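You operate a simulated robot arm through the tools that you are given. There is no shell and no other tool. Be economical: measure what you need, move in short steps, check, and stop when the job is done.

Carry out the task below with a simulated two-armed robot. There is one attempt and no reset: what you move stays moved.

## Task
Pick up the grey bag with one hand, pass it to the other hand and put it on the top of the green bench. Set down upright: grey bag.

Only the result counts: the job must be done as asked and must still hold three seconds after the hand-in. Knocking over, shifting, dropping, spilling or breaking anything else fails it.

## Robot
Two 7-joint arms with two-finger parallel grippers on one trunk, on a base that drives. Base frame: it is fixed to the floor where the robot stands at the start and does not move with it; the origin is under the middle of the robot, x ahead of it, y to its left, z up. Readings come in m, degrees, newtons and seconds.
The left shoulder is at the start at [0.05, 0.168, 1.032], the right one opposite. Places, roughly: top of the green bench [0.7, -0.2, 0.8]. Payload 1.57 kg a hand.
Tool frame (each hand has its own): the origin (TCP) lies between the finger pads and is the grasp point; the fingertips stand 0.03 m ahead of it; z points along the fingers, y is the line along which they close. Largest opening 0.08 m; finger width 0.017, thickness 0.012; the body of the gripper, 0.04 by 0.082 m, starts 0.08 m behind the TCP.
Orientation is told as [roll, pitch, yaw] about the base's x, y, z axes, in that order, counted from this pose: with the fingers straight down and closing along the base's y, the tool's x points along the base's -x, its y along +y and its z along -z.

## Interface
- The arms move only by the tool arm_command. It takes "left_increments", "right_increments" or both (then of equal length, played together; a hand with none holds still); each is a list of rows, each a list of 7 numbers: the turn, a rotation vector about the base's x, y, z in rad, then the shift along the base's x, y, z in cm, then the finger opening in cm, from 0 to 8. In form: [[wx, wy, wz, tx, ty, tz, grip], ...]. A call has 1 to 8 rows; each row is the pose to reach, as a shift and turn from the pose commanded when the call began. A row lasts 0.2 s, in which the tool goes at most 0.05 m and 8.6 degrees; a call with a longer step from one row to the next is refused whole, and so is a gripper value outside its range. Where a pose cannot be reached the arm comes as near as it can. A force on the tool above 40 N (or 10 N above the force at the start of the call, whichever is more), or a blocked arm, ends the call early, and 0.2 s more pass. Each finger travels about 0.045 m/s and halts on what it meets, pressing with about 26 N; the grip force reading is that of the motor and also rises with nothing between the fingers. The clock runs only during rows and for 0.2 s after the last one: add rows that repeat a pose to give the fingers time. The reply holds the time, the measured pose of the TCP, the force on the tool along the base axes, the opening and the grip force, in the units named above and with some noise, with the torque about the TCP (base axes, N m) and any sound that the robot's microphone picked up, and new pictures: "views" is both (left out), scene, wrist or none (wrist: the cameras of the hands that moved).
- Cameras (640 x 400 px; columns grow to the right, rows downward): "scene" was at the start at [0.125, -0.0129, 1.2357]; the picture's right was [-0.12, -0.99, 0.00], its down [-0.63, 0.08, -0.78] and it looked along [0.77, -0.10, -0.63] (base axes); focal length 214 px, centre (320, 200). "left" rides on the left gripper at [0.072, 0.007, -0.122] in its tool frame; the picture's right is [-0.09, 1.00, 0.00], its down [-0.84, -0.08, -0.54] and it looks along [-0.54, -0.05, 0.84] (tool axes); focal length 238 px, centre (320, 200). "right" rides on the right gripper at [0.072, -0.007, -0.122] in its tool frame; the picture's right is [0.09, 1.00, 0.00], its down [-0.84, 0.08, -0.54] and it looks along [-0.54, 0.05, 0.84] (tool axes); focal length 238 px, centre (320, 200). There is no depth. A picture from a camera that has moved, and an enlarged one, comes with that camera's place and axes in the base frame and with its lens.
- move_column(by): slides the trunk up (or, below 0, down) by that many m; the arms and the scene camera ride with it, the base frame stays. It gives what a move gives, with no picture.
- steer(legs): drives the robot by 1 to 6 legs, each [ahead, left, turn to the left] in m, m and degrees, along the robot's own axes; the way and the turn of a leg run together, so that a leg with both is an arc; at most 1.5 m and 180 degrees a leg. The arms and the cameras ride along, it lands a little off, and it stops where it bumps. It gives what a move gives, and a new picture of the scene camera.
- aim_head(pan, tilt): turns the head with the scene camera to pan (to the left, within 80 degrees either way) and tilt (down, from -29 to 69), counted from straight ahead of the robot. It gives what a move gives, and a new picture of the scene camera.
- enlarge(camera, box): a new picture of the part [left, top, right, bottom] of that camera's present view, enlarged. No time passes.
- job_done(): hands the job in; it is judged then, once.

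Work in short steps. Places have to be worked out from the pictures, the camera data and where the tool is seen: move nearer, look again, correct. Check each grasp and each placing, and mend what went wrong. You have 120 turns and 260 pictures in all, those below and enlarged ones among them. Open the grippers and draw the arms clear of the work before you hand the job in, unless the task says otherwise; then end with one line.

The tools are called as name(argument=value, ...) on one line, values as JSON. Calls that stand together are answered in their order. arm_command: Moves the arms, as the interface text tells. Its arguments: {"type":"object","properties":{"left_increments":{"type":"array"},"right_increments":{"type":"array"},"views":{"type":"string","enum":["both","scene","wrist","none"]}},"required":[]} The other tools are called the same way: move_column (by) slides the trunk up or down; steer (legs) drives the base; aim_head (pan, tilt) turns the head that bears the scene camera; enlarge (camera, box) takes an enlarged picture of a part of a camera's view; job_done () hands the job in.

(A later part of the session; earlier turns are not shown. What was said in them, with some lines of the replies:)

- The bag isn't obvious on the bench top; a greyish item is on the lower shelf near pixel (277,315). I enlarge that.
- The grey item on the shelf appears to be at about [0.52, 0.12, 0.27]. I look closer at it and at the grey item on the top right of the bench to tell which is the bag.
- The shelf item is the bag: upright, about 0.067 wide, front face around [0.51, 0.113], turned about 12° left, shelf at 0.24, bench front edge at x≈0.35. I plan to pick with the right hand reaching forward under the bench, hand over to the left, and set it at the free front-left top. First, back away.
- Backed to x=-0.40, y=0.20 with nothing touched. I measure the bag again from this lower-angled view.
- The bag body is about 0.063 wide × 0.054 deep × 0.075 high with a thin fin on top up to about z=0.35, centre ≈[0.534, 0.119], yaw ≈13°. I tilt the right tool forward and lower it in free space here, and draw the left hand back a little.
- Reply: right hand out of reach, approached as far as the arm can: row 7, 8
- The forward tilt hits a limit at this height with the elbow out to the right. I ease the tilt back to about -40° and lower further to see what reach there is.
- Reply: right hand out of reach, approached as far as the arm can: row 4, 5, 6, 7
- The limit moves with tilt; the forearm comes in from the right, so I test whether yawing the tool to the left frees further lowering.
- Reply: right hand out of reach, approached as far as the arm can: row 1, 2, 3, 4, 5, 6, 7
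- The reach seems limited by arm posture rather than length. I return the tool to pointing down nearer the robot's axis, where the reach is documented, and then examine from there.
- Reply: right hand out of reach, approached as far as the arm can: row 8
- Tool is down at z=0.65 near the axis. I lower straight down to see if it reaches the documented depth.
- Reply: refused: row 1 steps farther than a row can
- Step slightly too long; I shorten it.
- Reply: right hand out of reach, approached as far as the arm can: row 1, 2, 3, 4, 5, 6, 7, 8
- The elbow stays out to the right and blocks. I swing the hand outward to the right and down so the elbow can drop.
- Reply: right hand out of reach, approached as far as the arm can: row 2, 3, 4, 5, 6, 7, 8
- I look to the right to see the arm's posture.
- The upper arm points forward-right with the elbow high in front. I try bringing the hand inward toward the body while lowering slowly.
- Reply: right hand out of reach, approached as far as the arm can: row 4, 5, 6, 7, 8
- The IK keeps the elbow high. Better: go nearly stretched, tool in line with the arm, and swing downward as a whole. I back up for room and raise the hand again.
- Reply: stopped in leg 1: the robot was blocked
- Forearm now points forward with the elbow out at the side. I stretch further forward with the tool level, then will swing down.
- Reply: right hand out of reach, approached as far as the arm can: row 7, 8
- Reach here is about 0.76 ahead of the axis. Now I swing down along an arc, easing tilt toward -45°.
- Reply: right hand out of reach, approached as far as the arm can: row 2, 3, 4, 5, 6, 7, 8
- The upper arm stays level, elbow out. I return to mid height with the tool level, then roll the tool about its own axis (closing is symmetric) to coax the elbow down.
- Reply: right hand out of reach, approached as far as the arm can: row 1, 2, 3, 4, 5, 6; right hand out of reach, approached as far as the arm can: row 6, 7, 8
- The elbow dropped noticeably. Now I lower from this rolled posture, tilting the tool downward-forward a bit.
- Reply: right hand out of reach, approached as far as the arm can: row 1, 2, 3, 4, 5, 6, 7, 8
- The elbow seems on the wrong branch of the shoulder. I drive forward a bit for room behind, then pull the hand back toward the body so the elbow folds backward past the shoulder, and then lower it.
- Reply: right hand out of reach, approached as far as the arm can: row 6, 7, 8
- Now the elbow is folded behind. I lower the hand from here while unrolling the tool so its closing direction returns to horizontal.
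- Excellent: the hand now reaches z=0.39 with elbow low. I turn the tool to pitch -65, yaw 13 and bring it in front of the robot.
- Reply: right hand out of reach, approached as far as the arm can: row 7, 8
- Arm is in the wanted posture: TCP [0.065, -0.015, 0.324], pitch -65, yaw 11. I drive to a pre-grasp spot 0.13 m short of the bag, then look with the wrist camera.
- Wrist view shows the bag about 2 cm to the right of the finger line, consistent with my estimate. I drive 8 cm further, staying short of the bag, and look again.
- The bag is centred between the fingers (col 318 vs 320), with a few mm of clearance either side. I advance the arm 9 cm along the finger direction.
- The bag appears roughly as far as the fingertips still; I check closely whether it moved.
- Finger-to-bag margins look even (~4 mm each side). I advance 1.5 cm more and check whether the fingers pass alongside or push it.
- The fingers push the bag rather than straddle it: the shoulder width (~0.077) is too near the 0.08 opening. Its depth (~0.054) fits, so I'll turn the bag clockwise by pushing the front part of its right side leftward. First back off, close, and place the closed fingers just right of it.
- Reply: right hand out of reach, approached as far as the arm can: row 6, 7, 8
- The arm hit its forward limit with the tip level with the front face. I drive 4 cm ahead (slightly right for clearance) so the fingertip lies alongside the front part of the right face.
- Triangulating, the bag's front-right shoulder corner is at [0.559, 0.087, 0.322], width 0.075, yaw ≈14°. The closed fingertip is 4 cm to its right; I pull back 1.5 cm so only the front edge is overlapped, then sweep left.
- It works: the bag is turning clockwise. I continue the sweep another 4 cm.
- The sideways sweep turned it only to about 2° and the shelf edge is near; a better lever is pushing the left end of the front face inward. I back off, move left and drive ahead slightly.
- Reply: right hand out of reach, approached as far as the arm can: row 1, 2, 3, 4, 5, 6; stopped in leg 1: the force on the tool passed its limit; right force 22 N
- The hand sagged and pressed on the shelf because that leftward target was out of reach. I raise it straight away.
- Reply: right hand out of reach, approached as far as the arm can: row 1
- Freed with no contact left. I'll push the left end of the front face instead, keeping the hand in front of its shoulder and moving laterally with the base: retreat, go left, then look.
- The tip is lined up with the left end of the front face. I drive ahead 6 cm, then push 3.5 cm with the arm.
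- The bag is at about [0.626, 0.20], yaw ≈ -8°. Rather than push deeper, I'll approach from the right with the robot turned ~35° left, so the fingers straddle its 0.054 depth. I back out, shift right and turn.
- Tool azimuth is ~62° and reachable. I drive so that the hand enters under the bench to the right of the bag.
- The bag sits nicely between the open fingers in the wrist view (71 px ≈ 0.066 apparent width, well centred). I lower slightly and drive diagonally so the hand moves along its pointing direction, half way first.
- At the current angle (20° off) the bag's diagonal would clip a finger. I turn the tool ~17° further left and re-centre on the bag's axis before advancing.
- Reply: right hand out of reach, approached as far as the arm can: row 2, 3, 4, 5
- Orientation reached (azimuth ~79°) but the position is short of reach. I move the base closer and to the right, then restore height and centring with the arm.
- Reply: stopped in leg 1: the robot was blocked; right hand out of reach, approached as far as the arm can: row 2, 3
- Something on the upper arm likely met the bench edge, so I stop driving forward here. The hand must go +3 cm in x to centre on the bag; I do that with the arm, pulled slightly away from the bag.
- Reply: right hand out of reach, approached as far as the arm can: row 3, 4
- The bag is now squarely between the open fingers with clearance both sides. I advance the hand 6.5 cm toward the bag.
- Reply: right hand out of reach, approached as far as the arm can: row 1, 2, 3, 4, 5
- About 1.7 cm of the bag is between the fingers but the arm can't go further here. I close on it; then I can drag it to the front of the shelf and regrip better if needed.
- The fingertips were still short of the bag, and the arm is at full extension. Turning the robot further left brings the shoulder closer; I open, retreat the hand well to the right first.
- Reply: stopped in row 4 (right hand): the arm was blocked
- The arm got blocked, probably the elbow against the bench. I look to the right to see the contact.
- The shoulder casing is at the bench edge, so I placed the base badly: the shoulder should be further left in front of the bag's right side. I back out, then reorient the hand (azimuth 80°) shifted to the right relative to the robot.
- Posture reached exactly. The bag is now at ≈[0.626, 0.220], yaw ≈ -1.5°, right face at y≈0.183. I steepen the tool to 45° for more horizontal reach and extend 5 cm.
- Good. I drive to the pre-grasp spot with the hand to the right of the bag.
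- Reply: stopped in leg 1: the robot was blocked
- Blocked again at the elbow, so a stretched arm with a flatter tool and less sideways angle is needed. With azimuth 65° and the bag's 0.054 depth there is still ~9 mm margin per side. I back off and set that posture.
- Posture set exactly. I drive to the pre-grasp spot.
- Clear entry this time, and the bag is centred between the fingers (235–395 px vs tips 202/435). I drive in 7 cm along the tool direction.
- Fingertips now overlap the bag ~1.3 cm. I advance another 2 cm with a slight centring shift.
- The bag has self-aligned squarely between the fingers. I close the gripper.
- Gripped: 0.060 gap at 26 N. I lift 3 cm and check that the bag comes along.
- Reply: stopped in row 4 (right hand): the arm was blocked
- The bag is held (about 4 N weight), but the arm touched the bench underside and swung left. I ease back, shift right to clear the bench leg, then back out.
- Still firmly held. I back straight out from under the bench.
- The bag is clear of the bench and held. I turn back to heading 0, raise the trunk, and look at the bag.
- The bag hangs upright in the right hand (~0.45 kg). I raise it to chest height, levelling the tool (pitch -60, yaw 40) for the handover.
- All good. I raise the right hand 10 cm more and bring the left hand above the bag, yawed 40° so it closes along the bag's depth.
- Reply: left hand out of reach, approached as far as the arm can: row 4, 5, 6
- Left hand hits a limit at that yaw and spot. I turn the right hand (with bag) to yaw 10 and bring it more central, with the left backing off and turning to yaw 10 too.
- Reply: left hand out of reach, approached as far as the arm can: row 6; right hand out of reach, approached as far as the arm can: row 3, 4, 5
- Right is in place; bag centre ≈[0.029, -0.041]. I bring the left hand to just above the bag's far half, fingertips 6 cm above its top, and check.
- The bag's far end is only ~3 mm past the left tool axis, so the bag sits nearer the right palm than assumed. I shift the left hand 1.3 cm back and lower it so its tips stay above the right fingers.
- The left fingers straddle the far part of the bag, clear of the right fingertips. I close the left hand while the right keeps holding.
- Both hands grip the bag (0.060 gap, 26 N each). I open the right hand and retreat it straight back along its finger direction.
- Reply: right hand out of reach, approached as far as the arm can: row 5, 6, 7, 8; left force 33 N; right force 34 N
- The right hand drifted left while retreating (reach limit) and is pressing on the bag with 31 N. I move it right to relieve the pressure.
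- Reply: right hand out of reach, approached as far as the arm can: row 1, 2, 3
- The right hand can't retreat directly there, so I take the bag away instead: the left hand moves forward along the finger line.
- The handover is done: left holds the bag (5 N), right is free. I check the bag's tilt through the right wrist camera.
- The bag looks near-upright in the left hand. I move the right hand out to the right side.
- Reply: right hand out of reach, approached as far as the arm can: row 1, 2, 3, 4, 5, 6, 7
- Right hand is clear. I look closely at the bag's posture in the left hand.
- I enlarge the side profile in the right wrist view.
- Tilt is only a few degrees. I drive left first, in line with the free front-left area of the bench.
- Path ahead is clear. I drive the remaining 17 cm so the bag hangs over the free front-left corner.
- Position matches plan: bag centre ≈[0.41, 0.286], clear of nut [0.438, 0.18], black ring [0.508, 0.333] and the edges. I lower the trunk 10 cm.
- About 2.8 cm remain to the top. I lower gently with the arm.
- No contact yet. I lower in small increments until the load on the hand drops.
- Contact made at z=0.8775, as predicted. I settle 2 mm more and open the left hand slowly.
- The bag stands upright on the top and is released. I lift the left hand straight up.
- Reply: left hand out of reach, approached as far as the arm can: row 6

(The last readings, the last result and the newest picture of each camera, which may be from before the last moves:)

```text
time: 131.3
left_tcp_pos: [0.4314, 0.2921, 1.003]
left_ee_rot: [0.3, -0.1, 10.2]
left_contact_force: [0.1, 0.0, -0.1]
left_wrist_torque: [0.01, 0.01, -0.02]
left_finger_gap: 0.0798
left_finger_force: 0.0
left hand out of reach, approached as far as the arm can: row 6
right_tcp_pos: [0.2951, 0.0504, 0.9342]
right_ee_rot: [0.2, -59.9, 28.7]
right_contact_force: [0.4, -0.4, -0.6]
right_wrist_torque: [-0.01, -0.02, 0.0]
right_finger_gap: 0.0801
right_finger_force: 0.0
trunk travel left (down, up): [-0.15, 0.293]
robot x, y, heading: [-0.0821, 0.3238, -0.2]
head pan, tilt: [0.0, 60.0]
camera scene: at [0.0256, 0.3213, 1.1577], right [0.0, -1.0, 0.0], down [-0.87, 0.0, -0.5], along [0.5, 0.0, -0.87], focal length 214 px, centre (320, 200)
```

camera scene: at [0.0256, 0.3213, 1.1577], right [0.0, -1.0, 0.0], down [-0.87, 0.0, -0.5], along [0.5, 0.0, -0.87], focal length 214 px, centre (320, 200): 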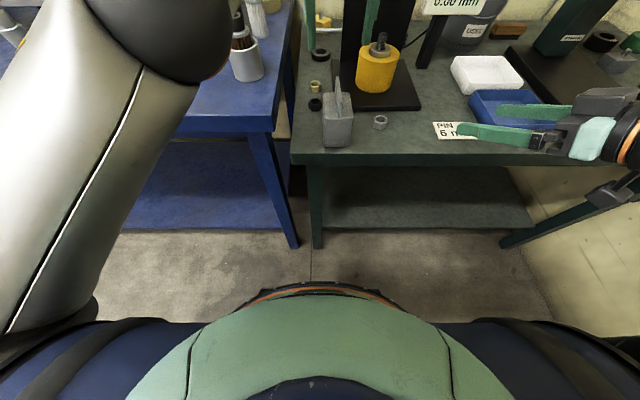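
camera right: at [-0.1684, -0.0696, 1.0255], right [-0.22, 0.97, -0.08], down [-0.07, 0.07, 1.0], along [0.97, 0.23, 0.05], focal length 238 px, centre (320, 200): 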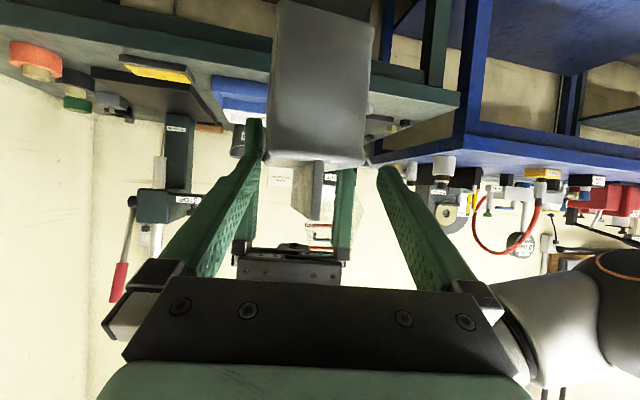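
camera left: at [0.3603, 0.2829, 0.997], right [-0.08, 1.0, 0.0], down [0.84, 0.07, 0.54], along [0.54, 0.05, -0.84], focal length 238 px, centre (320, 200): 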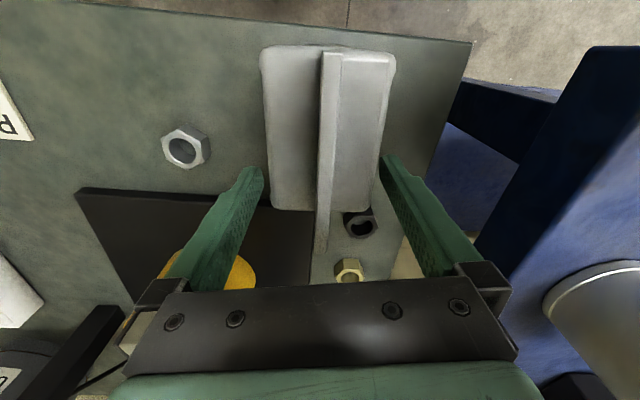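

The bag stands alone. I raise the trunk and drive back to draw both arms clear, then check.

move_column(by=0.12)

steer(legs=[[-0.28, 0, 0]])

enlarge(camera="scene", box=[240, 0, 480, 200])

```text
time: 132.8
left_tcp_pos: [0.4309, 0.2914, 1.1232]
left_ee_rot: [0.4, -0.1, 10.2]
left_contact_force: [0.1, 0.0, -1.0]
left_wrist_torque: [-0.03, -0.03, -0.01]
left_finger_gap: 0.0801
left_finger_force: 0.0
right_tcp_pos: [0.2947, 0.0507, 1.0559]
right_ee_rot: [0.0, -59.8, 28.7]
right_contact_force: [-0.2, -0.5, -1.1]
right_wrist_torque: [0.01, -0.01, 0.01]
right_finger_gap: 0.08
right_finger_force: 0.0
trunk travel left (down, up): [-0.27, 0.173]
robot x, y, heading: [-0.0818, 0.3261, -0.1]
head pan, tilt: [0.0, 60.0]
```

```text
time: 134.8
left_tcp_pos: [0.1493, 0.2922, 1.1231]
left_ee_rot: [0.2, -0.1, 10.2]
left_contact_force: [-0.4, 0.4, -0.5]
left_wrist_torque: [-0.01, 0.0, -0.01]
left_finger_gap: 0.0798
left_finger_force: 0.0
right_tcp_pos: [0.0138, 0.0507, 1.056]
right_ee_rot: [0.1, -60.0, 28.7]
right_contact_force: [0.1, -0.2, 0.6]
right_wrist_torque: [-0.01, -0.02, 0.0]
right_finger_gap: 0.08
right_finger_force: 0.0
trunk travel left (down, up): [-0.27, 0.173]
robot x, y, heading: [-0.3648, 0.3243, -0.1]
head pan, tilt: [0.0, 60.0]
camera scene: at [-0.2559, 0.321, 1.2778], right [0.0, -1.0, 0.0], down [-0.87, 0.0, -0.5], along [0.5, 0.0, -0.87], focal length 214 px, centre (320, 200)
```

scene: 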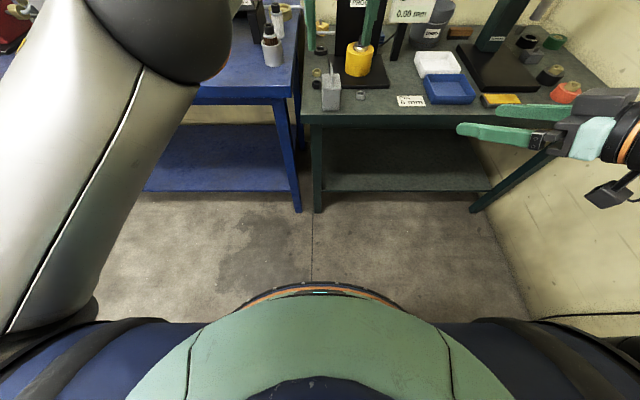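

```text
2.00 times, centred on (360, 100) of scene
camera zoom: at [-0.2559, 0.321, 1.2778], right [0.0, -1.0, 0.0], down [-0.87, 0.0, -0.5], along [0.5, 0.0, -0.87], focal length 429 px, centre (240, 400)
```

zoom: 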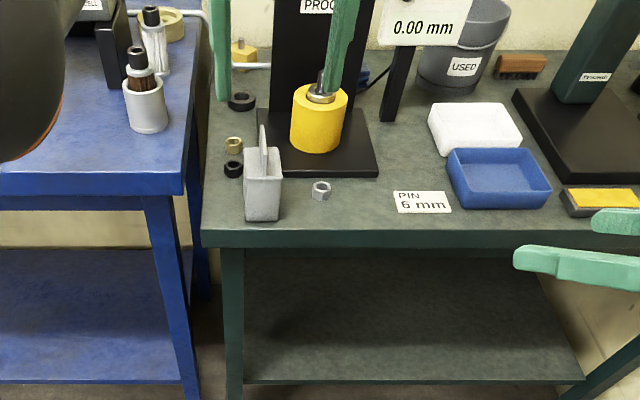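

The bag stands upright on the green bench top, both grippers are open and clear, and everything else looks to be where it was. I hand in.

job_done()

```text
The job is handed in.
```

I picked up the grey bag with the right hand, passed it to the left, and set it upright at the front left of the green bench top. Both hands are open and clear, and I saw nothing else on the bench moved, though the right arm bumped the bench a few times under it and the base was stopped once while backing up.
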